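You operate a simulated robot arm through the tools that you are given. There is no shell and no other tool. Be economical: measure what you need, move in short steps, check, and stop when the job is done.

You run a simulated robot arm. Do the job below in one go: nothing can be reset, and whatever is moved stays where it is left.

Task
Open the drawer of the cream table, fetch the foot adapter from the top of the cream table and set it in the inside of the cream table's drawer, then shut the drawer.

Only the result counts: the job must be done as asked and must still hold three seconds after the hand-in. Knocking over, shifting, dropping, spilling or breaking anything else fails it.

Robot
A 6-joint arm with a two-finger parallel gripper, fixed in place. Base frame: the origin is at the foot of the arm, x ahead of it, y to its left, z up; the work surface is at about z = 80. Lengths are in cm, angles in degrees, forces in N, time in s.
With the tool pointing down near the work surface it reaches from about 26 to 68 cm from the base axis. Its first joint turns from -66.0 to 66.0 degrees. Payload 2.9 kg.
The TCP is the grasp point between the finger pads, 3 cm short of the fingertips. In the tool frame z runs along the fingers and y along their closing line. Largest opening 11 cm; finger width 2, thickness 1; the body of the gripper, 4.8 by 11.2 cm, starts 5.5 cm behind the TCP.
Orientation is that of the tool frame in the base frame, as [roll, pitch, yaw] about the fixed x, y, z axes, in that order (R = Rz(yaw) Ry(pitch) Rx(roll)). With the fingers straight down and closing along the base's y, the tool's x points along the base's -x, its y along +y and its z along -z.

Tools
- The arm moves only by the tool send_rows. Its argument "deltas" is a list of rows, each an object of numbers (a shift or turn left out is 0, a gripper value left out holds the last): "fingers": the closure, from 0 (fully open) to 1 (shut); "tx", "ty", "tz": the shift along the tool's x, y, z in cm; "ax", "ay", "az": the turn, a rotation vector about the tool's x, y, z in degrees. In form: [{"fingers": .., "tx": .., "ty": .., "tz": .., "ax": .., "ay": .., "az": ..}, ...]. A call has 1 to 8 rows; each row shifts and turns the commanded pose from where the row before left it, along the tool's axes as they then stand. Rows are played at 5 a second. More than 5 cm and 8.6 degrees between two rows, or a gripper value outside its range, and nothing of the call is played. A pose out of reach is approached as far as the arm can. The call stops where the force on the tool passes 40 N (or 10 N more than at its start, if that is more) or the arm is blocked; 0.2 s more then pass. The fingers move at their own pace (about 10.8 cm/s each) and stop on an object; they squeeze with about 25 N. The grip force told is the motor's: it shows also when the fingers shut on nothing. Time passes only in rows, and 0.2 s behind the last, so rows that do not move let the fingers close. The reply holds the time, the measured pose of the TCP, the force on the tool along the base axes, the opening and the grip force, in the units named above and with some noise, and new pictures: "show" is both (left out), scene, wrist or none.
- Cameras (640 x 400 px; columns grow to the right, rows downward): "scene" is fixed at [7.62, 43.51, 137.51]; the picture's right is [-0.77, -0.64, 0.00], its down [-0.41, 0.49, -0.77] and it looks along [0.49, -0.59, -0.64] (base axes); focal length 322 px, centre (320, 200). "wrist" rides on the gripper at [-3.6, 0, -5.7] in the tool frame; the picture's right is [0.00, -1.00, 0.00], its down [0.97, 0.00, -0.24] and it looks along [0.24, 0.00, 0.97] (tool axes); focal length 218 px, centre (320, 200).
- pixel_to_xyz(camera, pixels): there is no depth. For up to 12 entries [column, row, z] of the newest picture of that camera ("zoom" is the newest enlarged one), the place [x, y] in the base frame at which the ray of that pixel passes the height z, good to about 0.2 cm. The clock stands still meanwhile.
- inspect(camera, box): a new picture of the part [left, top, right, bottom] of that camera's present view, enlarged. The clock stands still meanwhile.
- sign_off(): hands the job in; it is judged then, once.

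Work in short steps. Measure before you move; look again where a grasp or a placing could have gone wrong, and mend it. You have 60 turns and 120 pictures in all, those below and enlarged ones among them. Open the gripper and draw the arm clear of the work before you hand the job in, unless the task says otherwise; then end with one line.

The tools are called after "Request:" as a command line: name --argument value ..., lists and objects as JSON in quotes. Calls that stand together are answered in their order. send_rows: Moves the arm, as the interface text tells. Its arguments: {"type":"object","properties":{"deltas":{"type":"array","items":{"type":"object","properties":{"fingers":{"type":"number"},"tx":{"type":"number"},"ty":{"type":"number"},"tz":{"type":"number"},"ax":{"type":"number"},"ay":{"type":"number"},"az":{"type":"number"}}}},"show":{"type":"string","enum":["both","scene","wrist","none"]}},"required":["deltas"]} The other tools are called the same way: pixel_to_xyz (camera, pixels) gives the place at which the rays of pixels pass given heights; inspect (camera, box) takes an enlarged picture of a part of a camera's view; sign_off () hands the job in.

At the start:

```text
time_s: 0.0
tool_pos: [46.01, -11.9, 105.91]
tcp_rot: [-180.0, 0.0, 180.0]
contact_force: [-0.6, 0.5, 0.7]
finger_gap: 10.99
gripper_force: 0.0
```

scene: 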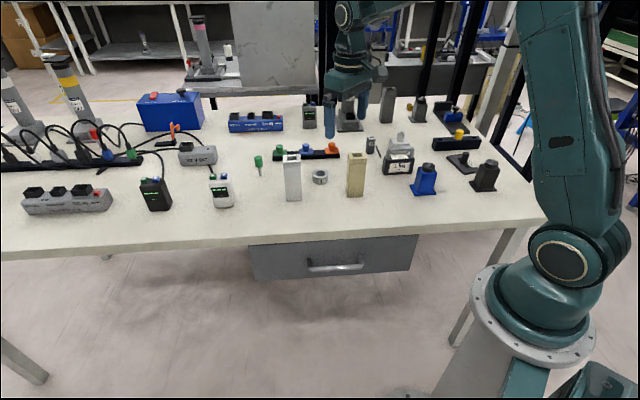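
wrist: 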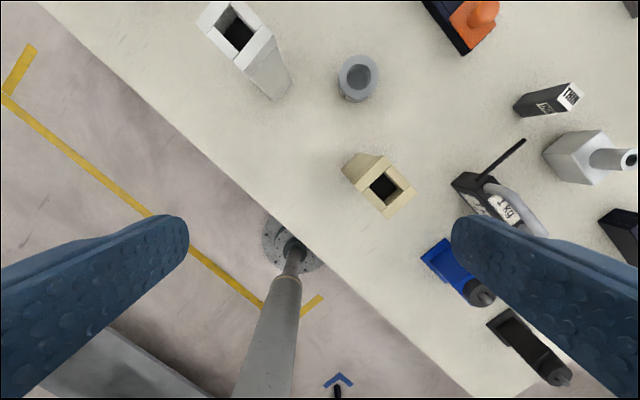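

The scene shows a cream table with a grey drawer (handle near (337,266)) and a candidate adapter near (320,177). I enlarge both.

Request:
inspect --camera "scene" --box '[240, 90, 520, 265]'

Request:
inspect --camera "scene" --box '[230, 200, 430, 325]'

Request:
pixel_to_xyz --camera "scene" --pixels '[[320, 184, 80], [320, 172, 83], [248, 245, 78], [418, 235, 78], [309, 268, 72], [364, 266, 72], [100, 253, 80], [540, 220, 80], [293, 200, 80], [356, 195, 80]]'

Request:
pixel_to_xyz --camera "wrist" --pixels '[[358, 76, 83], [357, 95, 80], [0, 5, 80], [320, 282, 80], [420, 355, 80], [385, 190, 90], [238, 30, 90]]'

```text
2.29 times, centred on (380, 178) of scene
```

zoom: 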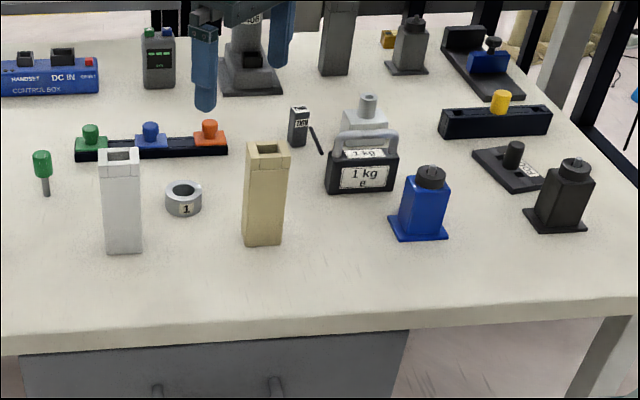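

```text
3.20 times, centred on (330, 262) of scene
```

zoom: 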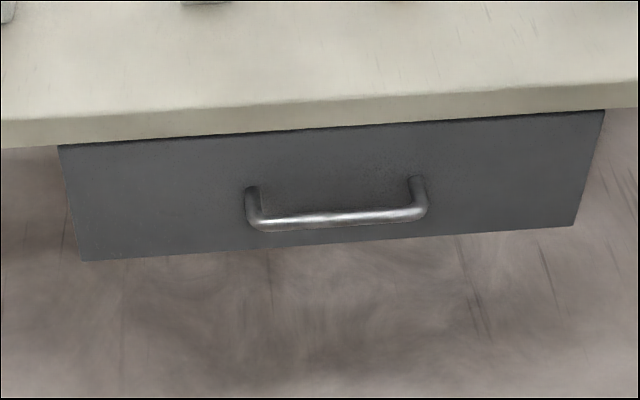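

```text
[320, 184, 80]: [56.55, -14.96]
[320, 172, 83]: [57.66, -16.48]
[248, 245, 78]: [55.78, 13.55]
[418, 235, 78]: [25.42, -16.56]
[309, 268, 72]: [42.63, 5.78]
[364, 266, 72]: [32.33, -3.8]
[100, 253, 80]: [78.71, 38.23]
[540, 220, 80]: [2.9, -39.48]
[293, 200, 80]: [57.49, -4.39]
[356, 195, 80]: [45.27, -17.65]
```

```text
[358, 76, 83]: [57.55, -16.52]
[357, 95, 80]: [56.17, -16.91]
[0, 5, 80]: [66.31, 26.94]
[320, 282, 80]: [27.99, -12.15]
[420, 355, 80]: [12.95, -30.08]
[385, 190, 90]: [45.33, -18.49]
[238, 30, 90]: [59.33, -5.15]
```

The adapter's identity isn't certain: the ring, the hollow posts and the plates all could be. I enlarge the table-top items further.

Request:
inspect --camera "scene" --box '[360, 90, 520, 200]'

Request:
inspect --camera "scene" --box '[250, 135, 380, 215]'

Request:
inspect --camera "scene" --box '[0, 80, 240, 230]'

Request:
inspect --camera "wrist" --box '[400, 60, 640, 210]'

Request:
inspect --camera "scene" --box '[220, 80, 480, 165]'

```text
3.64 times, centred on (440, 145) of scene
```

zoom: 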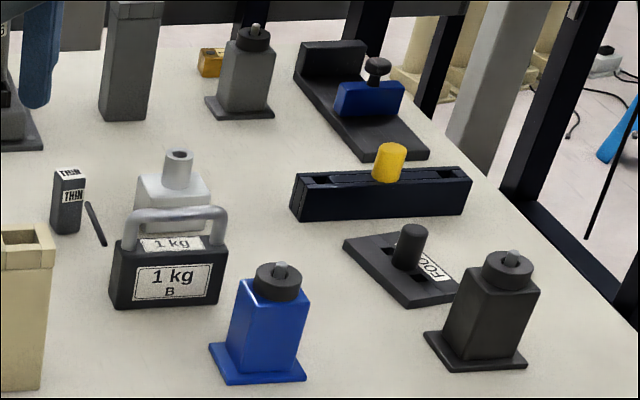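

```text
4.92 times, centred on (315, 175) of scene
```

zoom: 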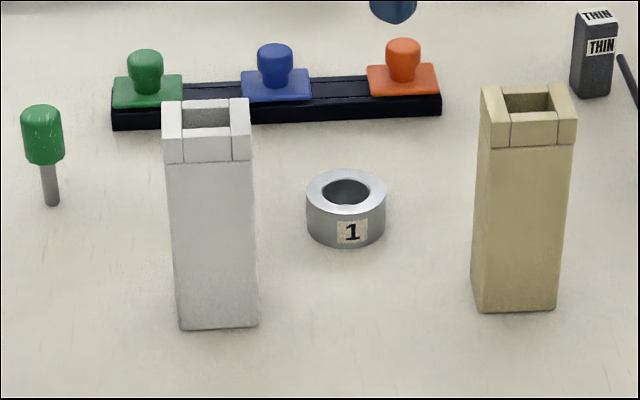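

```text
2.67 times, centred on (120, 155) of scene
```

zoom: 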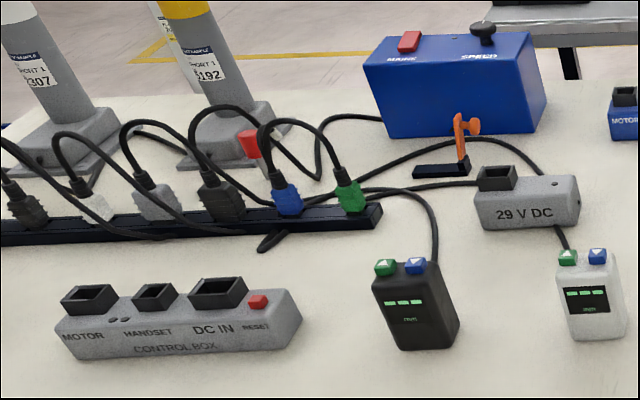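

```text
2.67 times, centred on (520, 135) of wrist
```

zoom: 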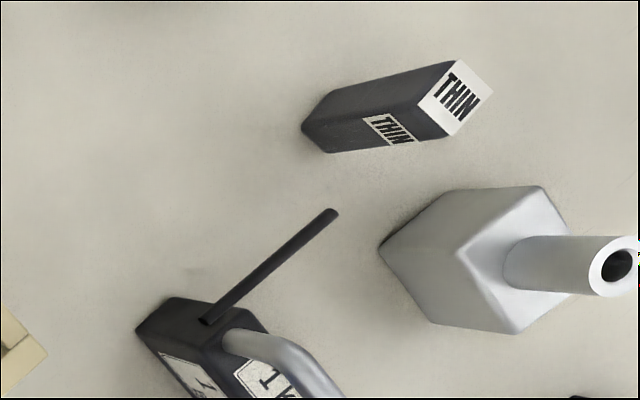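

```text
2.46 times, centred on (350, 122) of scene
```

zoom: 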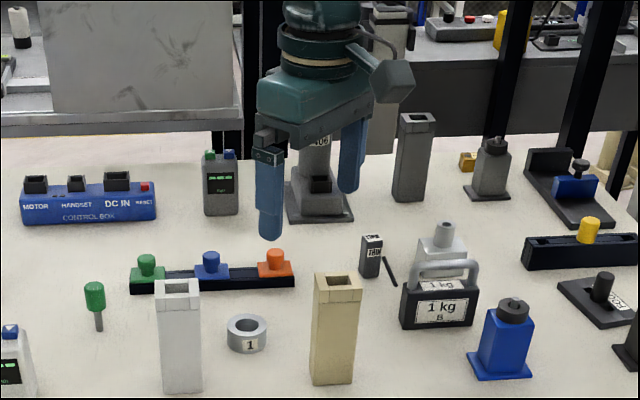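

One black plate with a post, near (460,160), has a label starting "FOO". I zoom in and locate it.

Request:
inspect --camera "scene" --box '[435, 140, 499, 180]'

Request:
pixel_to_xyz --camera "zoom" --pixels '[[320, 200, 80]]'

Request:
pixel_to_xyz --camera "scene" --pixels '[[446, 155, 81], [466, 152, 81], [474, 168, 81], [463, 174, 81], [462, 160, 81.5], [463, 148, 85], [435, 145, 80], [480, 144, 80], [473, 189, 80], [497, 192, 80]]'

```text
10.00 times, centred on (467, 160) of scene
```

zoom: 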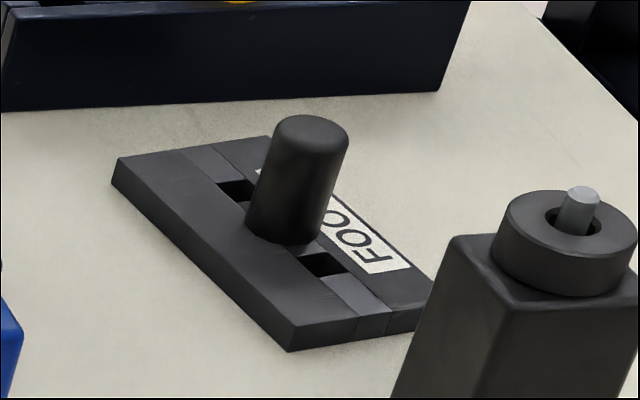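

```text
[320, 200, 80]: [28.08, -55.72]
```

```text
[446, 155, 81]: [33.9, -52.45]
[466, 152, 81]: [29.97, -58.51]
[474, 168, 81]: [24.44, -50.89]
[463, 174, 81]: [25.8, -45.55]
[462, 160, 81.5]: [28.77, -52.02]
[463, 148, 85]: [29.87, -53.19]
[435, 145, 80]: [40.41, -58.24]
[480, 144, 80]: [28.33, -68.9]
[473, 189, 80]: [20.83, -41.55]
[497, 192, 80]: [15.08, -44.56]
```

The plate with post is labelled FOOT, at about (28.5,-52.5). First the drawer: I move above the front of the drawer and turn so the fingers close across the handle.

Request:
send_rows --deltas '[{"tx": 2.6, "ty": 3.8, "tz": 1}, {"tx": 2.6, "ty": 3.8, "tz": 1}, {"tx": 2.6, "ty": 3.8, "tz": 1}, {"tx": 2.6, "ty": 3.8, "tz": 1}, {"tx": 2.6, "ty": 3.8, "tz": 1}, {"az": -8.5}, {"az": -8.5}, {"az": -8.5}]' --show "none"

Request:
send_rows --deltas '[{"az": -8.5}, {"az": -8.5}, {"az": -3.2}, {"ax": 8}, {"ax": 8}, {"ax": 8}, {"ax": 8}, {"ax": 8}]'

```text
time_s: 1.8
tool_pos: [33.02, 7.1, 100.8]
tcp_rot: [180.0, -0.1, -154.4]
contact_force: [0.5, -0.4, 0.3]
finger_gap: 10.97
gripper_force: 0.2
```

```text
time_s: 3.6
tool_pos: [32.96, 7.08, 100.9]
tcp_rot: [-139.9, 0.1, -134.3]
contact_force: [-0.3, -0.2, -0.1]
finger_gap: 10.98
gripper_force: 0.0
```

scene: 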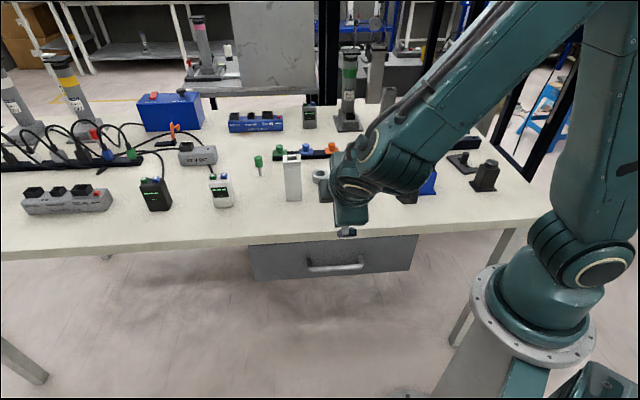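
wrist: 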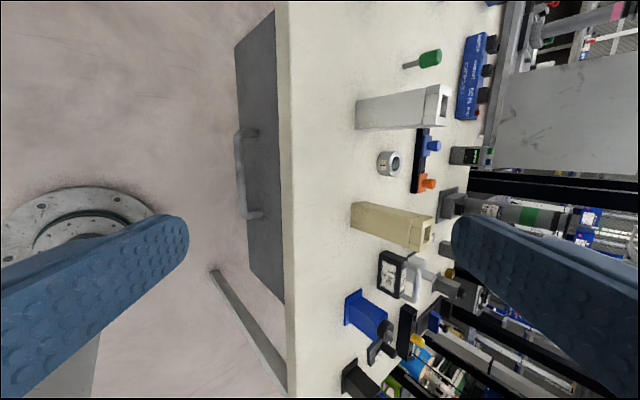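

The wrist now sees the handle: bar ends near (240,137) and (242,213), edge of table at column ~285. I intersect rays from both cameras.

Request:
pixel_to_xyz --camera "wrist" --pixels '[[239, 137, 76], [239, 137, 72], [239, 137, 68], [243, 215, 76], [243, 215, 72], [243, 215, 68], [288, 100, 80], [288, 300, 80], [235, 45, 70], [250, 270, 70], [274, 12, 78], [284, 304, 78]]'

Request:
pixel_to_xyz --camera "scene" --pixels '[[310, 269, 76], [310, 269, 72], [310, 269, 68], [362, 266, 76], [362, 266, 72], [362, 266, 68], [256, 281, 70], [408, 271, 70], [256, 281, 66], [408, 271, 66], [240, 244, 80], [420, 233, 80]]'

Request:
inspect --camera "wrist" --box '[208, 110, 304, 240]'

```text
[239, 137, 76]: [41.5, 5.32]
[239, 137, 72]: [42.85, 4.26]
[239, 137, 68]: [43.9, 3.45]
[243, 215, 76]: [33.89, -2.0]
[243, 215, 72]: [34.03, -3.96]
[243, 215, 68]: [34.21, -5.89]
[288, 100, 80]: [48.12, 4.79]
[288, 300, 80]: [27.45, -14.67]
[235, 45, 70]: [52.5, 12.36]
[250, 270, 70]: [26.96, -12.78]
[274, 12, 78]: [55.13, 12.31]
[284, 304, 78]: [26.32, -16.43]
```

```text
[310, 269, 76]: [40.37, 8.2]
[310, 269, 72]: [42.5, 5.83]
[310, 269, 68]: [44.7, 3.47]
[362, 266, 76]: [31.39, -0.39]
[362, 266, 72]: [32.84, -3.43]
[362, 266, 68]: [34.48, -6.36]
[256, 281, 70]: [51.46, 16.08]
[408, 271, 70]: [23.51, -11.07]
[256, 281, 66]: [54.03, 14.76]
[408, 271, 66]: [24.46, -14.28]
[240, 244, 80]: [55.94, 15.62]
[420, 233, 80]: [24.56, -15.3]
```

```text
3.08 times, centred on (256, 175) of wrist
```

zoom: 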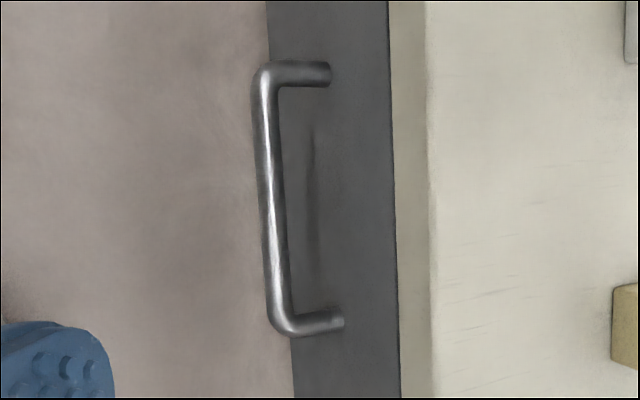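

The rays agree on the handle: bar at about z=69, centre near (39.0,-0.9), about 13 cm long, with the drawer facing az 135°. I tilt the tool to near horizontal, facing the drawer, then lower in front of it.

Request:
send_rows --deltas '[{"ax": 8}, {"ax": 8}, {"ax": 8}, {"ax": 8}, {"ax": 6.5}, {"ax": 0}]' --show "none"

Request:
send_rows --deltas '[{"ty": 4.2, "tz": 0.8, "tx": 0.2}, {"ty": 4.2, "tz": 0.8, "tx": 0.2}, {"ty": 4.2, "tz": 0.8, "tx": 0.2}, {"ty": 4.2, "tz": 0.8, "tx": 0.2}, {"fingers": 0.55}]'

```text
time_s: 5.0
tool_pos: [32.94, 6.9, 100.73]
tcp_rot: [-101.4, 0.1, -134.3]
contact_force: [-0.4, -0.2, -0.2]
finger_gap: 10.98
gripper_force: 0.1
```

```text
time_s: 6.2
tool_pos: [32.25, 6.81, 83.77]
tcp_rot: [-101.5, 0.0, -134.3]
contact_force: [0.1, 0.1, -0.2]
finger_gap: 4.96
gripper_force: 0.2
```

scene: 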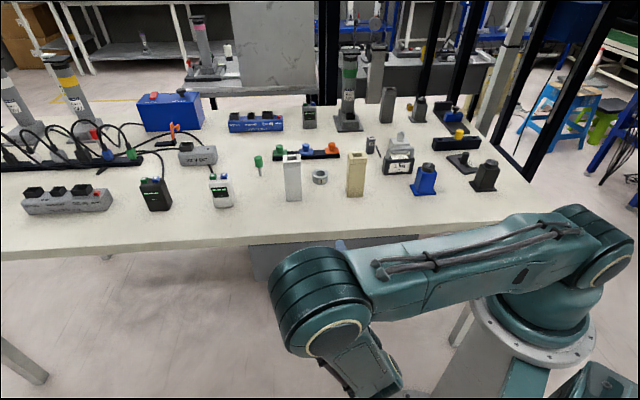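
wrist: 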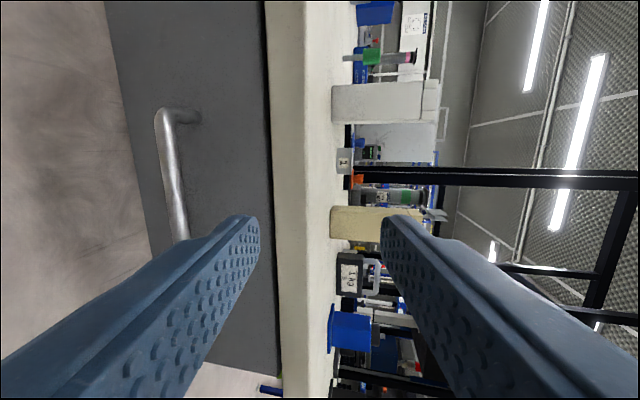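

The pose is reachable, and the handle shows at (170,110)-(180,235). I lower another 12 cm and measure again.

Request:
send_rows --deltas '[{"ty": 4.0, "tz": 0.8, "tx": 0.2}, {"ty": 4.0, "tz": 0.8, "tx": 0.2}, {"ty": 3.8, "tz": 0.77, "tx": 0.2}, {}]'

Request:
inspect --camera "wrist" --box '[160, 50, 480, 350]'

```text
time_s: 7.2
tool_pos: [32.0, 6.28, 71.72]
tcp_rot: [-101.6, 0.0, -134.3]
contact_force: [-0.2, -0.6, -0.6]
finger_gap: 4.95
gripper_force: 0.1
```

scene: 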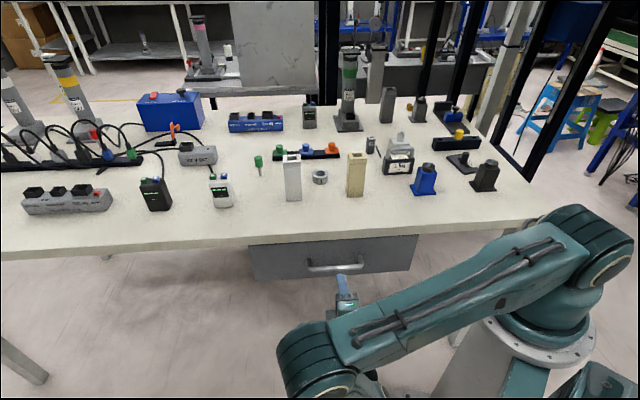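
wrist: 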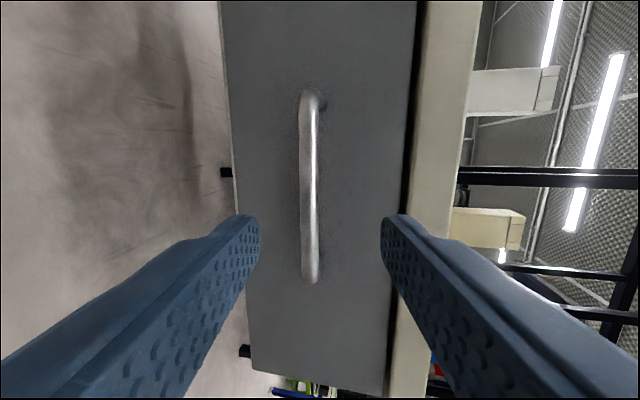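

```text
1.33 times, centred on (320, 200) of wrist
```

zoom: 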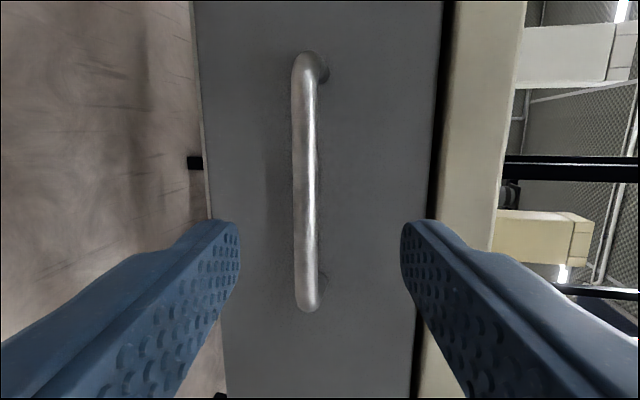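

The handle lies between the fingers, about 0.7 cm along +tool y and 9.5 cm ahead. I advance and close on the bar.

Request:
send_rows --deltas '[{"ty": 0.7, "tz": 2}, {"tz": 2.2}, {"tz": 2.2}, {"tz": 2.0}, {}]' --show "wrist"

```text
time_s: 8.4
tool_pos: [37.84, 0.51, 69.23]
tcp_rot: [-101.5, 0.1, -134.3]
contact_force: [0.5, -1.0, -0.5]
finger_gap: 4.97
gripper_force: 0.0
```

wrist: 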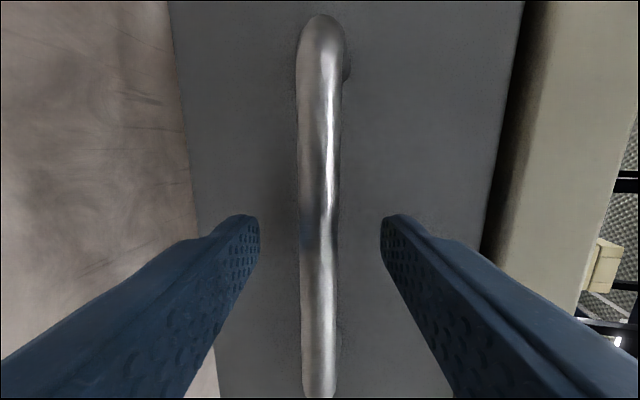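

The bar is centred between the fingers (column ~320). I close on it.

Request:
send_rows --deltas '[{"fingers": 1}, {}, {}]' --show "wrist"

```text
time_s: 9.2
tool_pos: [37.83, 0.46, 69.44]
tcp_rot: [-101.5, 0.1, -134.3]
contact_force: [0.9, 0.9, -5.2]
finger_gap: 1.36
gripper_force: 45.0
```

wrist: 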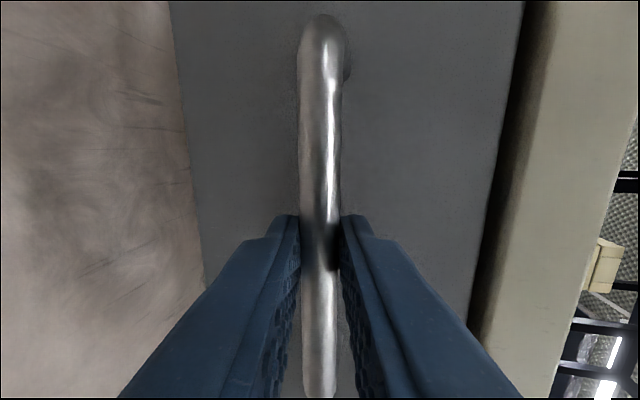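

Bar is gripped (gap 1.36). I pull horizontally outward a few cm.

Request:
send_rows --deltas '[{"tz": -1.96, "ty": 0.4}, {"tz": -1.96, "ty": 0.4}, {"tz": -1.96, "ty": 0.4}, {}]' --show "both"

```text
time_s: 10.2
tool_pos: [33.39, 4.76, 69.42]
tcp_rot: [-101.7, 0.1, -134.2]
contact_force: [3.6, 5.2, -14.9]
finger_gap: 1.37
gripper_force: 45.2
```

scene: 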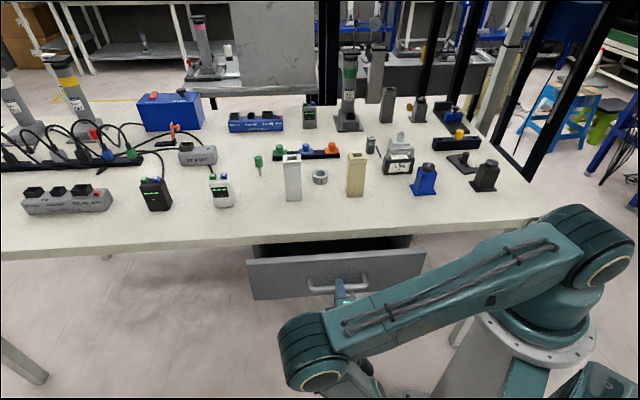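
wrist: 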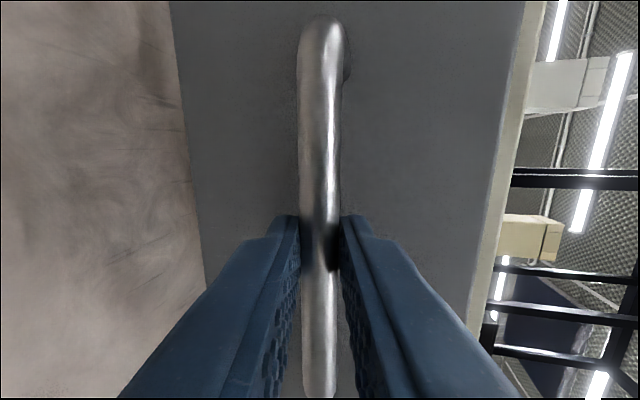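

The drawer slides out. I keep pulling with a slight downward correction to ease the vertical load.

Request:
send_rows --deltas '[{"tz": -1.96, "ty": 0.45}, {"tz": -1.96, "ty": 0.45}, {"tz": -1.96, "ty": 0.45}, {"tz": -1.96, "ty": 0.42}, {"tz": -1.96, "ty": 0.4}, {}]' --show "both"

```text
time_s: 11.3
tool_pos: [31.0, 7.44, 69.18]
tcp_rot: [-101.2, -0.6, -135.3]
contact_force: [-3.0, -2.3, 0.4]
finger_gap: 1.37
gripper_force: 45.5
out of reach, approached as far as the arm can: row 2, 3, 4, 5
stopped in row 5: the force on the tool passed its limit (the readings are from after the stop); the commanded pose is now the measured one
```

scene: 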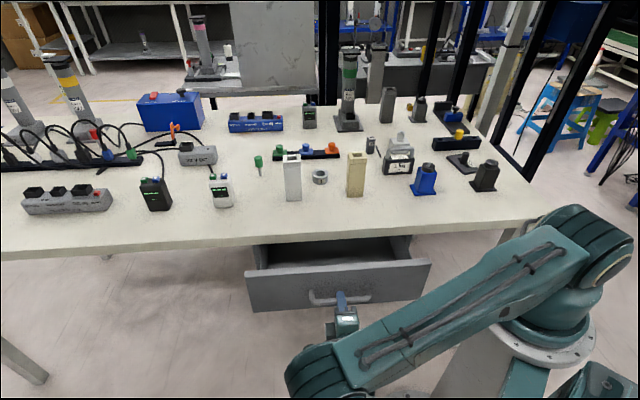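
wrist: 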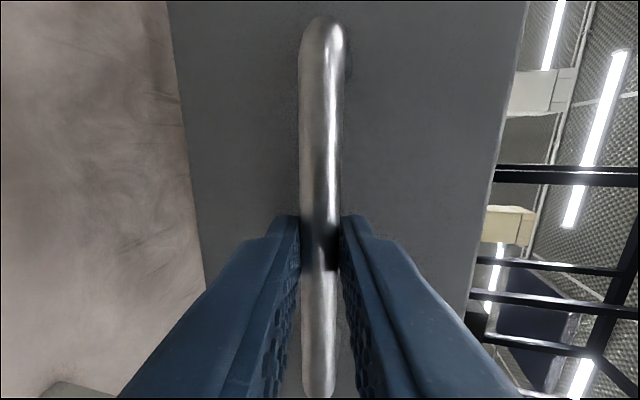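

The arm ran out of reach with the drawer ~9.7 cm open. I loosen slightly and swing the tool up around the bar to a steeper pose, then I can pull further.

Request:
send_rows --deltas '[{"fingers": 0.82}, {"ax": -7.5, "ty": -0.13}, {"ax": -7.5, "ty": -0.13}, {"ax": -7.5, "ty": -0.13}, {"ax": -7.5, "ty": -0.13}, {"ax": -7.5, "ty": -0.13}, {"ax": -7.5, "ty": -0.13}, {}]'

```text
time_s: 13.1
tool_pos: [31.37, 7.25, 70.0]
tcp_rot: [-146.4, -0.6, -135.3]
contact_force: [-0.2, -1.4, 0.6]
finger_gap: 2.01
gripper_force: 0.0
```

scene: 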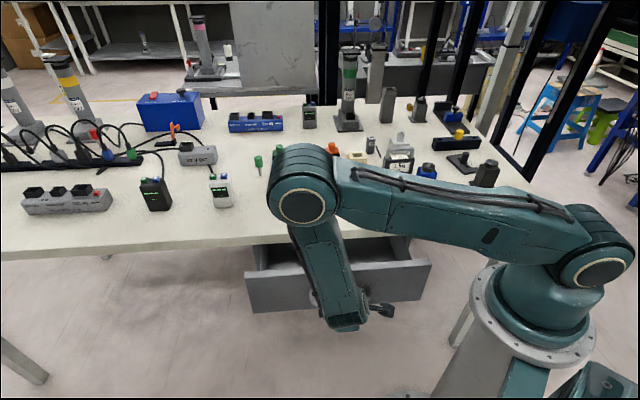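
wrist: 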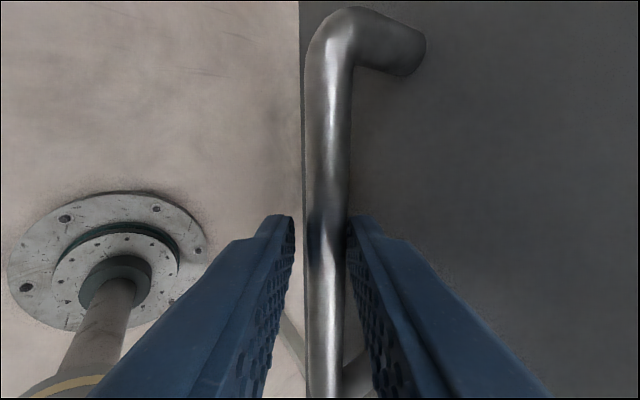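

The swing worked. I close again and keep pulling outward.

Request:
send_rows --deltas '[{"fingers": 1}, {}, {"tz": -1.106, "ty": 1.666}, {"tz": -1.106, "ty": 1.666}, {"tz": -1.106, "ty": 1.666}, {"tz": -1.106, "ty": 1.666}, {}]'

```text
time_s: 14.7
tool_pos: [25.55, 12.91, 70.03]
tcp_rot: [-146.0, -0.6, -135.2]
contact_force: [3.1, 3.9, 24.0]
finger_gap: 1.38
gripper_force: 45.0
```

scene: 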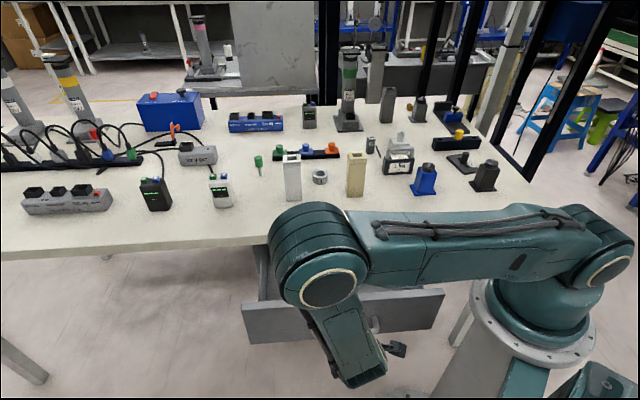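
wrist: 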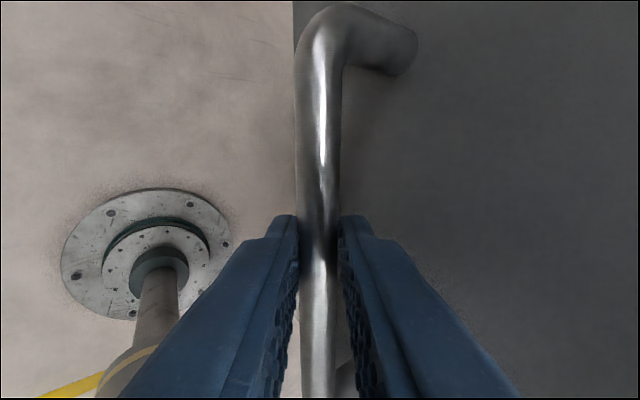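

About 18 cm open now with some vertical load. I pull a little further, easing upward.

Request:
send_rows --deltas '[{"tz": -1.0, "ty": 1.2}, {"tz": -0.9, "ty": 1.2}, {}]'

```text
time_s: 15.5
tool_pos: [23.4, 15.2, 70.0]
tcp_rot: [-146.5, -0.4, -135.2]
contact_force: [7.9, 7.4, -27.7]
finger_gap: 1.37
gripper_force: 44.8
```

scene: 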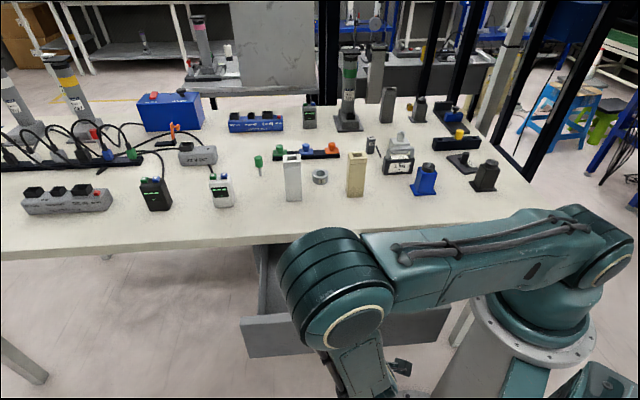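
wrist: 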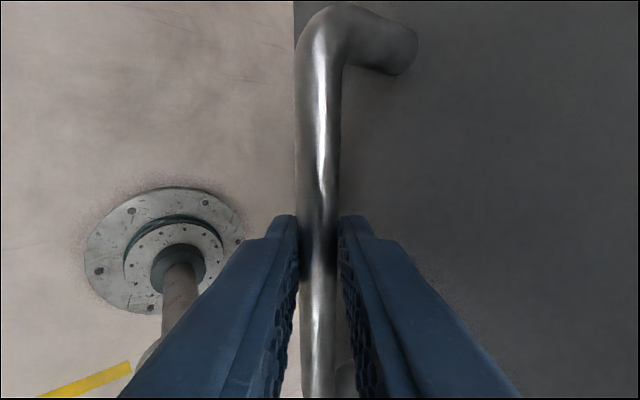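

Drawer ~21 cm out. I release the bar and back the fingers off along their axis, then up.

Request:
send_rows --deltas '[{"fingers": 0.7}, {}, {"tz": -1.5}, {"tz": -1.5}, {"tz": -1.0, "ty": -0.5}, {"tz": -2.5, "ty": -1.6}, {"tz": -2.5, "ty": -1.6}]'

```text
time_s: 17.1
tool_pos: [23.08, 15.96, 79.82]
tcp_rot: [-146.4, -0.7, -135.4]
contact_force: [-0.7, -0.1, 0.1]
finger_gap: 3.29
gripper_force: 0.0
out of reach, approached as far as the arm can: row 4
```

scene: 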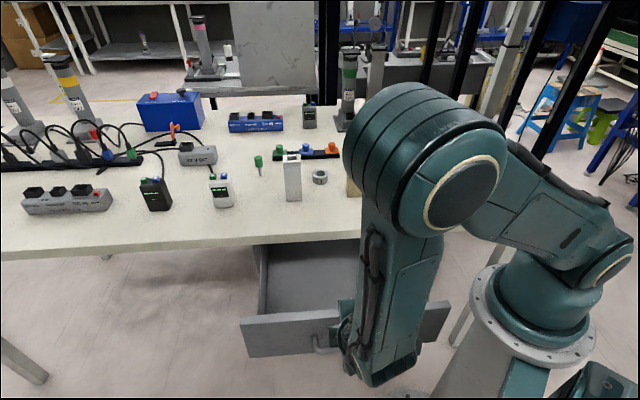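
wrist: 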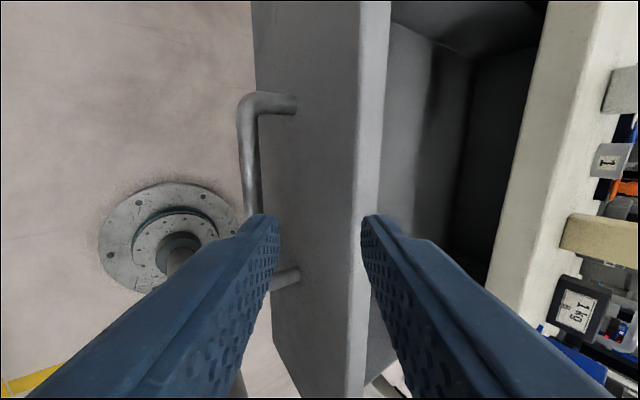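

Clear of the handle. I raise straight up, then level the tool to point down.

Request:
send_rows --deltas '[{"tz": -4, "ty": -2.7}, {"tz": -4, "ty": -2.7}, {"tz": -4, "ty": -2.7}, {"tz": -4, "ty": -2.7}, {"ax": -8.4}, {"ax": -8.4}, {"ax": -8.4}, {"ax": -8.4}]' --show "scene"

Request:
pixel_to_xyz --camera "scene" --pixels '[[240, 322, 77], [451, 300, 77], [262, 318, 77], [430, 305, 77], [268, 316, 66], [355, 308, 66]]'

```text
time_s: 18.9
tool_pos: [23.73, 15.97, 99.0]
tcp_rot: [-180.0, -0.7, -135.3]
contact_force: [0.6, 0.5, 0.2]
finger_gap: 3.3
gripper_force: 0.0
out of reach, approached as far as the arm can: row 4
```

scene: 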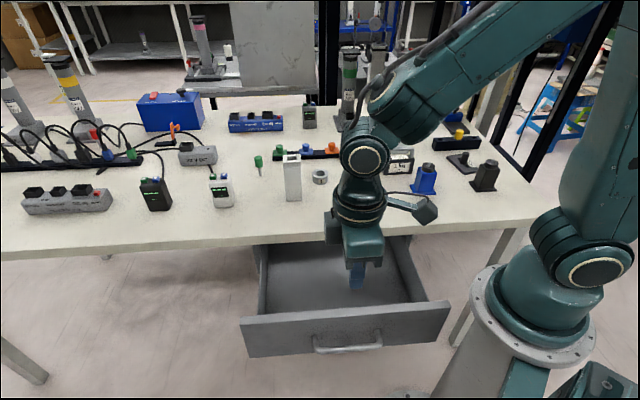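

```text
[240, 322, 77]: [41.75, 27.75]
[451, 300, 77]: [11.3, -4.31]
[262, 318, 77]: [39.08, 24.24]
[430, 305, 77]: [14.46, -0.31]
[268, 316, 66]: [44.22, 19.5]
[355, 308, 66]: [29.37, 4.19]
```

Drawer is open. Before crossing the table I check where the tall objects stand.

Request:
pixel_to_xyz --camera "scene" --pixels '[[348, 128, 80], [349, 50, 115], [387, 122, 80], [418, 121, 80], [450, 120, 82], [455, 148, 80], [484, 188, 80], [423, 192, 80], [398, 172, 80], [460, 132, 86], [486, 162, 90], [518, 160, 80]]'

```text
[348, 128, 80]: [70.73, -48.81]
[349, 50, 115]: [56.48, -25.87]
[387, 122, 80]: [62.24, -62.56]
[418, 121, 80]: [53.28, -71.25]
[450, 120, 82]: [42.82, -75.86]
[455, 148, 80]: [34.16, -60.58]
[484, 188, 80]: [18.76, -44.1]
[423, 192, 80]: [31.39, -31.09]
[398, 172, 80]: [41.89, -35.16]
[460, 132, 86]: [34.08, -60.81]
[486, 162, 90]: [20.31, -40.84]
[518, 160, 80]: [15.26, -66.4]
```

The column is at (70,-49), beyond the path. I travel over the table to above the adapter.

Request:
send_rows --deltas '[{"tx": 1.36, "ty": -4.28, "tz": -1}, {"tx": 1.36, "ty": -4.28, "tz": -1}, {"tx": 1.36, "ty": -4.28, "tz": -1}, {"tx": 1.36, "ty": -4.28, "tz": -1}, {"tx": 1.36, "ty": -4.28, "tz": -1}, {"tx": 1.36, "ty": -4.28, "tz": -1}, {"tx": 1.36, "ty": -4.28, "tz": -1}, {"fingers": 0.2}]' --show "none"

Request:
send_rows --deltas '[{"tx": 3.8, "ty": -2.5}, {"tx": 3.8, "ty": -2.5}, {"tx": 3.8, "ty": -2.5}, {"tx": 3.8, "ty": -2.5}, {"tx": 3.8, "ty": -2.5}, {"tx": 3.8, "ty": -2.5}, {"tx": 3.8, "ty": -2.5}, {"tx": 3.8, "ty": -2.5}]'

```text
time_s: 20.7
tool_pos: [38.49, -11.9, 106.03]
tcp_rot: [-179.9, -0.8, -135.3]
contact_force: [0.9, 0.0, -0.1]
finger_gap: 8.78
gripper_force: 0.2
```

```text
time_s: 22.5
tool_pos: [30.31, -47.18, 106.54]
tcp_rot: [-179.9, -0.7, -135.3]
contact_force: [-0.7, -0.5, -1.4]
finger_gap: 8.79
gripper_force: 0.1
```

scene: 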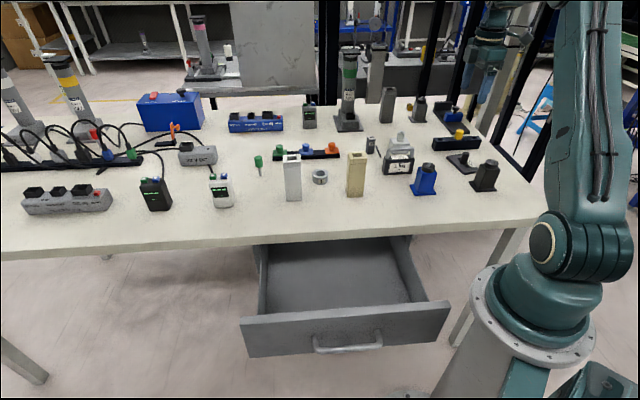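
wrist: 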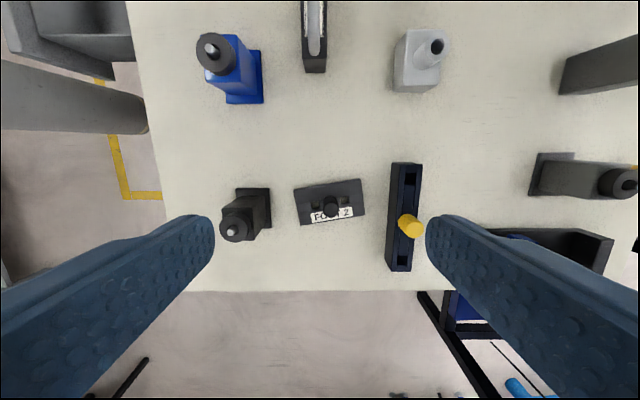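

The plate reads "FOOT 2", centred near (330,203), with its post at (330,208). I measure its corners.

Request:
inspect --camera "wrist" --box '[270, 160, 390, 240]'

Request:
pixel_to_xyz --camera "wrist" --pixels '[[294, 190, 81.2], [361, 179, 81.2], [365, 213, 81.2], [300, 224, 81.2], [330, 208, 84.5], [330, 204, 81.2]]'

```text
5.00 times, centred on (330, 200) of wrist
```

zoom: 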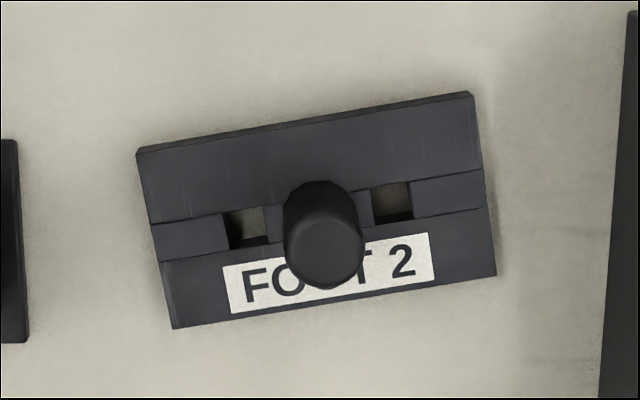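

```text
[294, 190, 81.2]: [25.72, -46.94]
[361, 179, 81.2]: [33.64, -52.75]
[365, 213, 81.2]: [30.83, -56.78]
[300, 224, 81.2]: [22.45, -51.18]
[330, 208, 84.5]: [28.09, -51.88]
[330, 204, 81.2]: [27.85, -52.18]
```

The plate is ~10x5 cm, long axis az ≈ -35°, post near (28.1,-52.1). I find the post height.

Request:
pixel_to_xyz --camera "scene" --pixels '[[466, 153, 84], [466, 153, 86], [466, 153, 88], [463.7, 163, 81.2], [463.7, 163, 82], [443, 158, 81]]'

Request:
pixel_to_xyz --camera "zoom" --pixels '[[325, 250, 84], [325, 250, 86], [325, 250, 88], [320, 205, 81.2]]'

```text
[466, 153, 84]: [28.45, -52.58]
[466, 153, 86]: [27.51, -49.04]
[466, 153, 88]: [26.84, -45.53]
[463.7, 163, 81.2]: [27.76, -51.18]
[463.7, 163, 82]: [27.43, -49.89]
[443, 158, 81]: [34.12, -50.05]
```

```text
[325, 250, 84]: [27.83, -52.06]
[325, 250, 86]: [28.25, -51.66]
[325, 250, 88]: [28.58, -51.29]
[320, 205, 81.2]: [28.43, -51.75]
```

Post top is at z≈84.3, at about (28.1,-52.0). I turn to align with the plate's long axis, move above it and lower to z≈90.

Request:
send_rows --deltas '[{"az": -5.2, "fingers": 0.5}, {"az": -5.1}, {"tx": 2.6, "ty": -0.48}, {"tx": 2.6, "ty": -0.48}, {"tz": 4.2}, {"tz": 4.2}, {"tz": 4.2}, {"tz": 4.0}]'

Request:
inspect --camera "wrist" --box '[200, 120, 440, 270]'

```text
time_s: 24.3
tool_pos: [28.05, -52.58, 90.08]
tcp_rot: [-180.0, -0.6, -124.9]
contact_force: [0.4, 0.4, 0.4]
finger_gap: 5.51
gripper_force: 0.0
```

scene: 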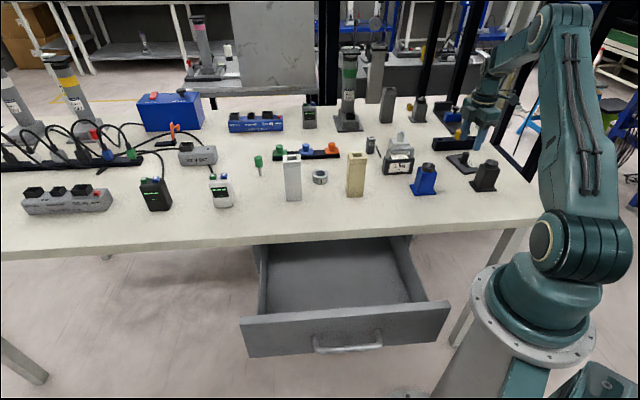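
wrist: 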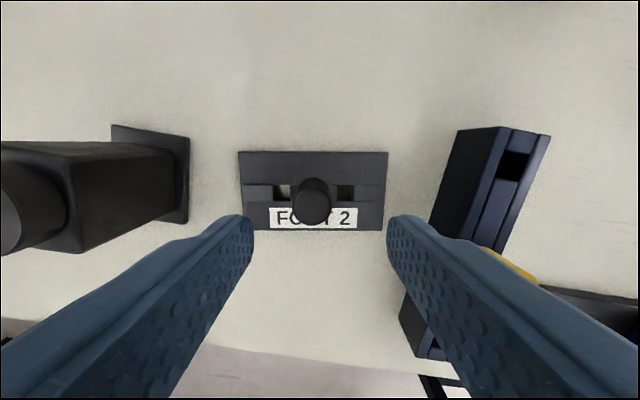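

```text
2.67 times, centred on (320, 195) of wrist
```

zoom: 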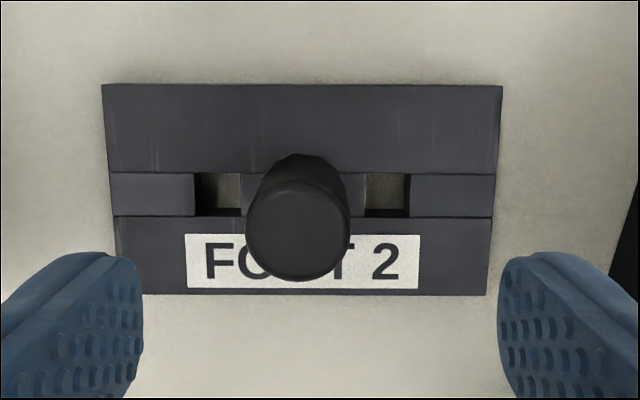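

Aligned well. I check the post's top position versus the TCP.

Request:
pixel_to_xyz --camera "wrist" --pixels '[[312.1, 206, 84.3], [312.1, 206, 86], [320, 206, 84.3], [240, 152, 81], [388, 152, 81], [382, 230, 81], [249, 230, 81]]'

```text
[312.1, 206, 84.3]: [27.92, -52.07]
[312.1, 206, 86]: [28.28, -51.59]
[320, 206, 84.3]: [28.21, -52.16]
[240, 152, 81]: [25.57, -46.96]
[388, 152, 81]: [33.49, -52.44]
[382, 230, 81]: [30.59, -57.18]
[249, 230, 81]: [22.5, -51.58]
```

I correct by ~0.4 cm, lower to z≈84.7 and close on the post.

Request:
send_rows --deltas '[{"tx": -0.4, "ty": 0.43}, {"tz": 2.7}, {"tz": 2.65}, {"fingers": 1}, {}, {}]'

```text
time_s: 25.7
tool_pos: [28.1, -51.96, 84.64]
tcp_rot: [-179.9, -0.7, -125.1]
contact_force: [-0.6, -1.0, 0.9]
finger_gap: 2.16
gripper_force: 25.0
```

scene: 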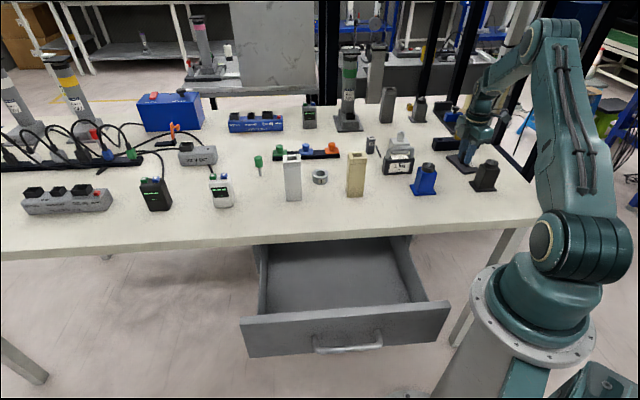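
wrist: 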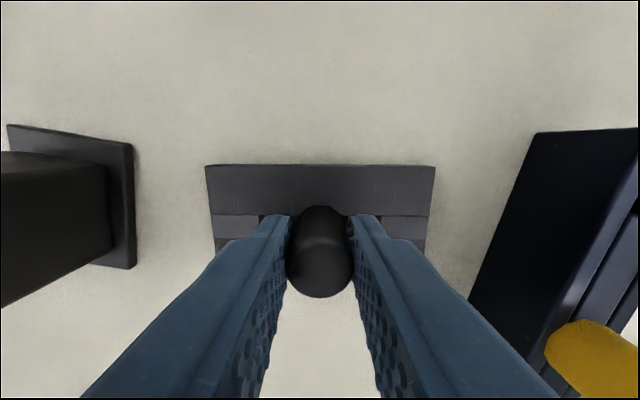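

The post is gripped (gap 2.16). I lift straight up.

Request:
send_rows --deltas '[{"tz": -2}, {"tz": -4}, {"tz": -4}, {"tz": -4}, {"tz": -4}, {"tz": -3.5}, {}]'

```text
time_s: 27.3
tool_pos: [27.92, -51.9, 106.33]
tcp_rot: [-180.0, -0.7, -125.0]
contact_force: [0.0, 0.1, -2.0]
finger_gap: 2.11
gripper_force: 25.6
```

scene: 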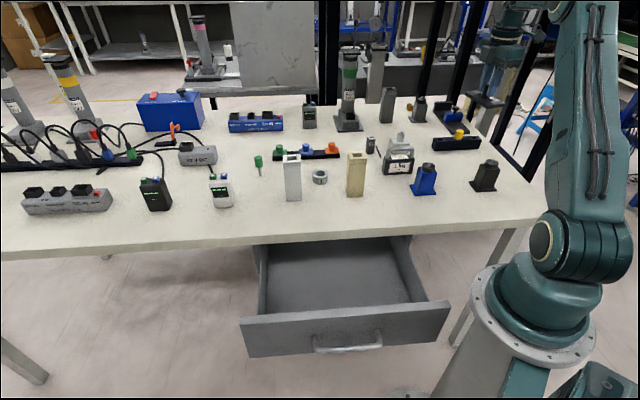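
wrist: 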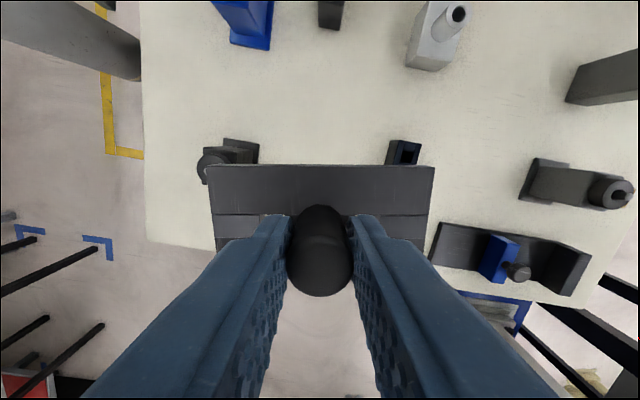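

Held securely. I carry it across the table toward the drawer at this height.

Request:
send_rows --deltas '[{"tx": -4.56, "ty": 1.46}, {"tx": -4.56, "ty": 1.46}, {"tx": -4.56, "ty": 1.46}, {"tx": -4.56, "ty": 1.46}, {"tx": -4.56, "ty": 1.46}, {"tx": -4.56, "ty": 1.46}, {"tx": -4.56, "ty": 1.46}]' --show "none"

Request:
send_rows --deltas '[{"tx": -2.94, "ty": 2.95}, {"tx": -2.94, "ty": 2.95}, {"tx": -2.94, "ty": 2.95}, {"tx": -2.94, "ty": 2.95}, {"tx": -2.94, "ty": 2.95}, {"tx": -2.94, "ty": 2.95}, {"az": -8}, {"az": -8}]' --show "none"

Request:
send_rows --deltas '[{"az": -8}, {"az": -8}, {"az": -8}, {"az": -8}, {"az": -8}, {"az": -8}, {"az": -8}, {"az": -8}]'

```text
time_s: 28.9
tool_pos: [38.02, -19.7, 105.96]
tcp_rot: [180.0, -0.7, -125.2]
contact_force: [0.2, 0.6, -1.5]
finger_gap: 2.11
gripper_force: 25.4
```

```text
time_s: 30.7
tool_pos: [33.55, 4.86, 105.75]
tcp_rot: [179.8, -0.8, -108.8]
contact_force: [-1.5, -0.1, -2.1]
finger_gap: 2.14
gripper_force: 24.9
```

```text
time_s: 32.5
tool_pos: [33.78, 4.88, 105.58]
tcp_rot: [179.3, -0.1, -44.9]
contact_force: [0.4, -0.2, -2.5]
finger_gap: 2.12
gripper_force: 24.5
```

scene: 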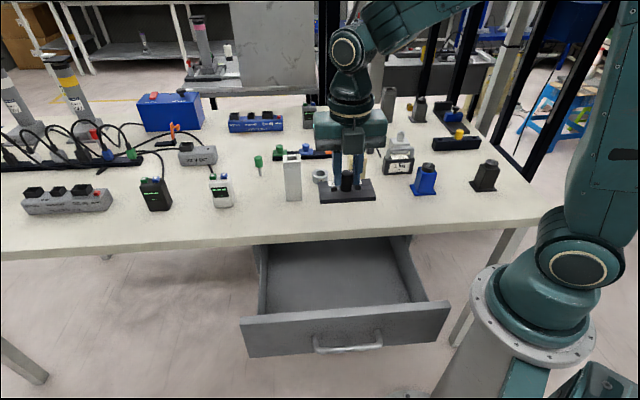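
wrist: 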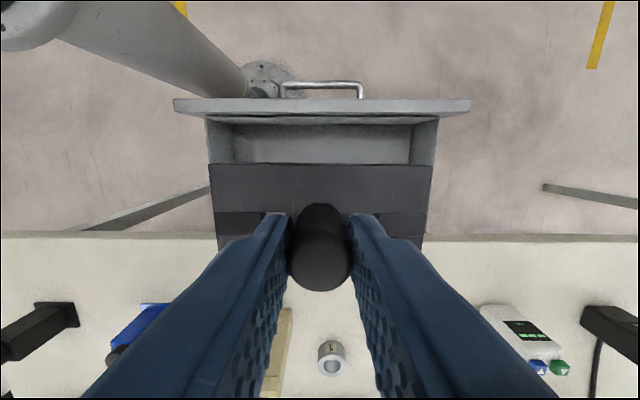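

Aligned with the drawer. I measure the table edge, panel and drawer floor for the lowering spot.

Request:
pixel_to_xyz --camera "wrist" --pixels '[[100, 236, 80], [540, 238, 80], [320, 100, 76], [320, 118, 76], [208, 118, 76], [440, 120, 76], [320, 163, 65], [320, 163, 68]]'

Request:
inspect --camera "scene" --box '[230, 225, 460, 365]'

Request:
pixel_to_xyz --camera "scene" --pixels '[[345, 237, 80], [268, 317, 65], [268, 317, 68], [412, 302, 65], [412, 302, 68], [345, 309, 65], [345, 309, 68], [345, 311, 76]]'

```text
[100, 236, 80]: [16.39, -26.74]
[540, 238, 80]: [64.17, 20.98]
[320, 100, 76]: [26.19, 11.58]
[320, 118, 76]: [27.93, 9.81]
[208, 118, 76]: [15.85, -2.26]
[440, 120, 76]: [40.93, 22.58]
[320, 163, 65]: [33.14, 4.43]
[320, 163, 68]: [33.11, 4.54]
```

```text
2.78 times, centred on (345, 295) of scene
```

zoom: 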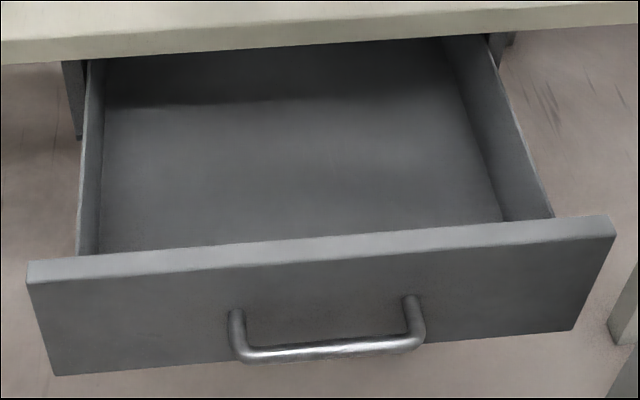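

```text
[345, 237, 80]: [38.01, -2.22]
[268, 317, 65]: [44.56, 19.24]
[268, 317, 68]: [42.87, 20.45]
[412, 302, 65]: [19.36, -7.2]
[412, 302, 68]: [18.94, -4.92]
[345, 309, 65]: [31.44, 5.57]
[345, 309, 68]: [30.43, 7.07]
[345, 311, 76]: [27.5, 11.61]
```

The interior spans n≈-29 to -12.8 and I'm at n=-20.4, centred on the drawer width. I lower to z≈76 first.

Request:
send_rows --deltas '[{"tz": 4.2}, {"tz": 4.2}, {"tz": 4.2}, {"tz": 4.2}, {"tz": 4.2}, {"tz": 4.2}, {"tz": 4.2}, {}]'

```text
time_s: 34.3
tool_pos: [33.52, 4.58, 76.03]
tcp_rot: [179.3, -0.1, -44.9]
contact_force: [0.2, 0.0, -1.9]
finger_gap: 2.1
gripper_force: 24.9
```

scene: 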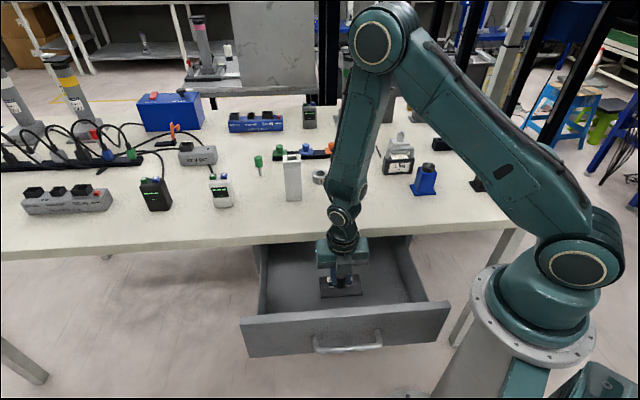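
wrist: 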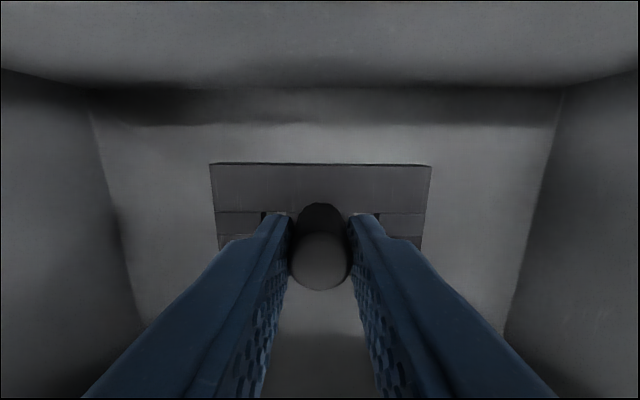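

Inside the drawer. I lower slowly to feel the floor.

Request:
send_rows --deltas '[{"tz": 1}, {"tz": 1}, {"tz": 1}, {"tz": 0.7}, {}]'

```text
time_s: 35.5
tool_pos: [33.5, 4.65, 72.56]
tcp_rot: [179.3, 0.0, -45.0]
contact_force: [-0.2, 0.4, -1.9]
finger_gap: 2.12
gripper_force: 24.9
```

scene: 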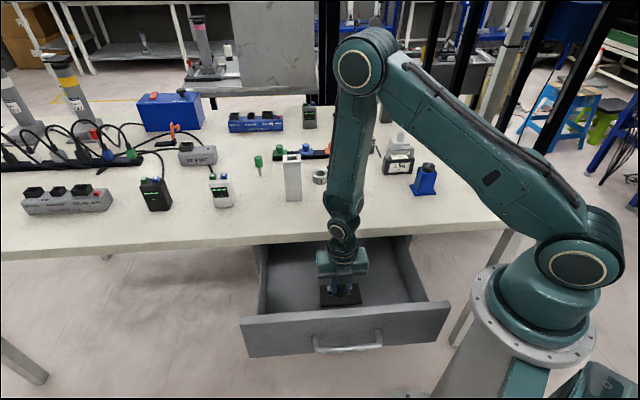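
wrist: 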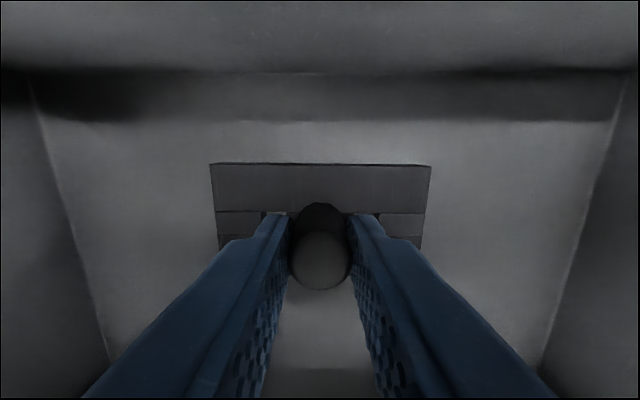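

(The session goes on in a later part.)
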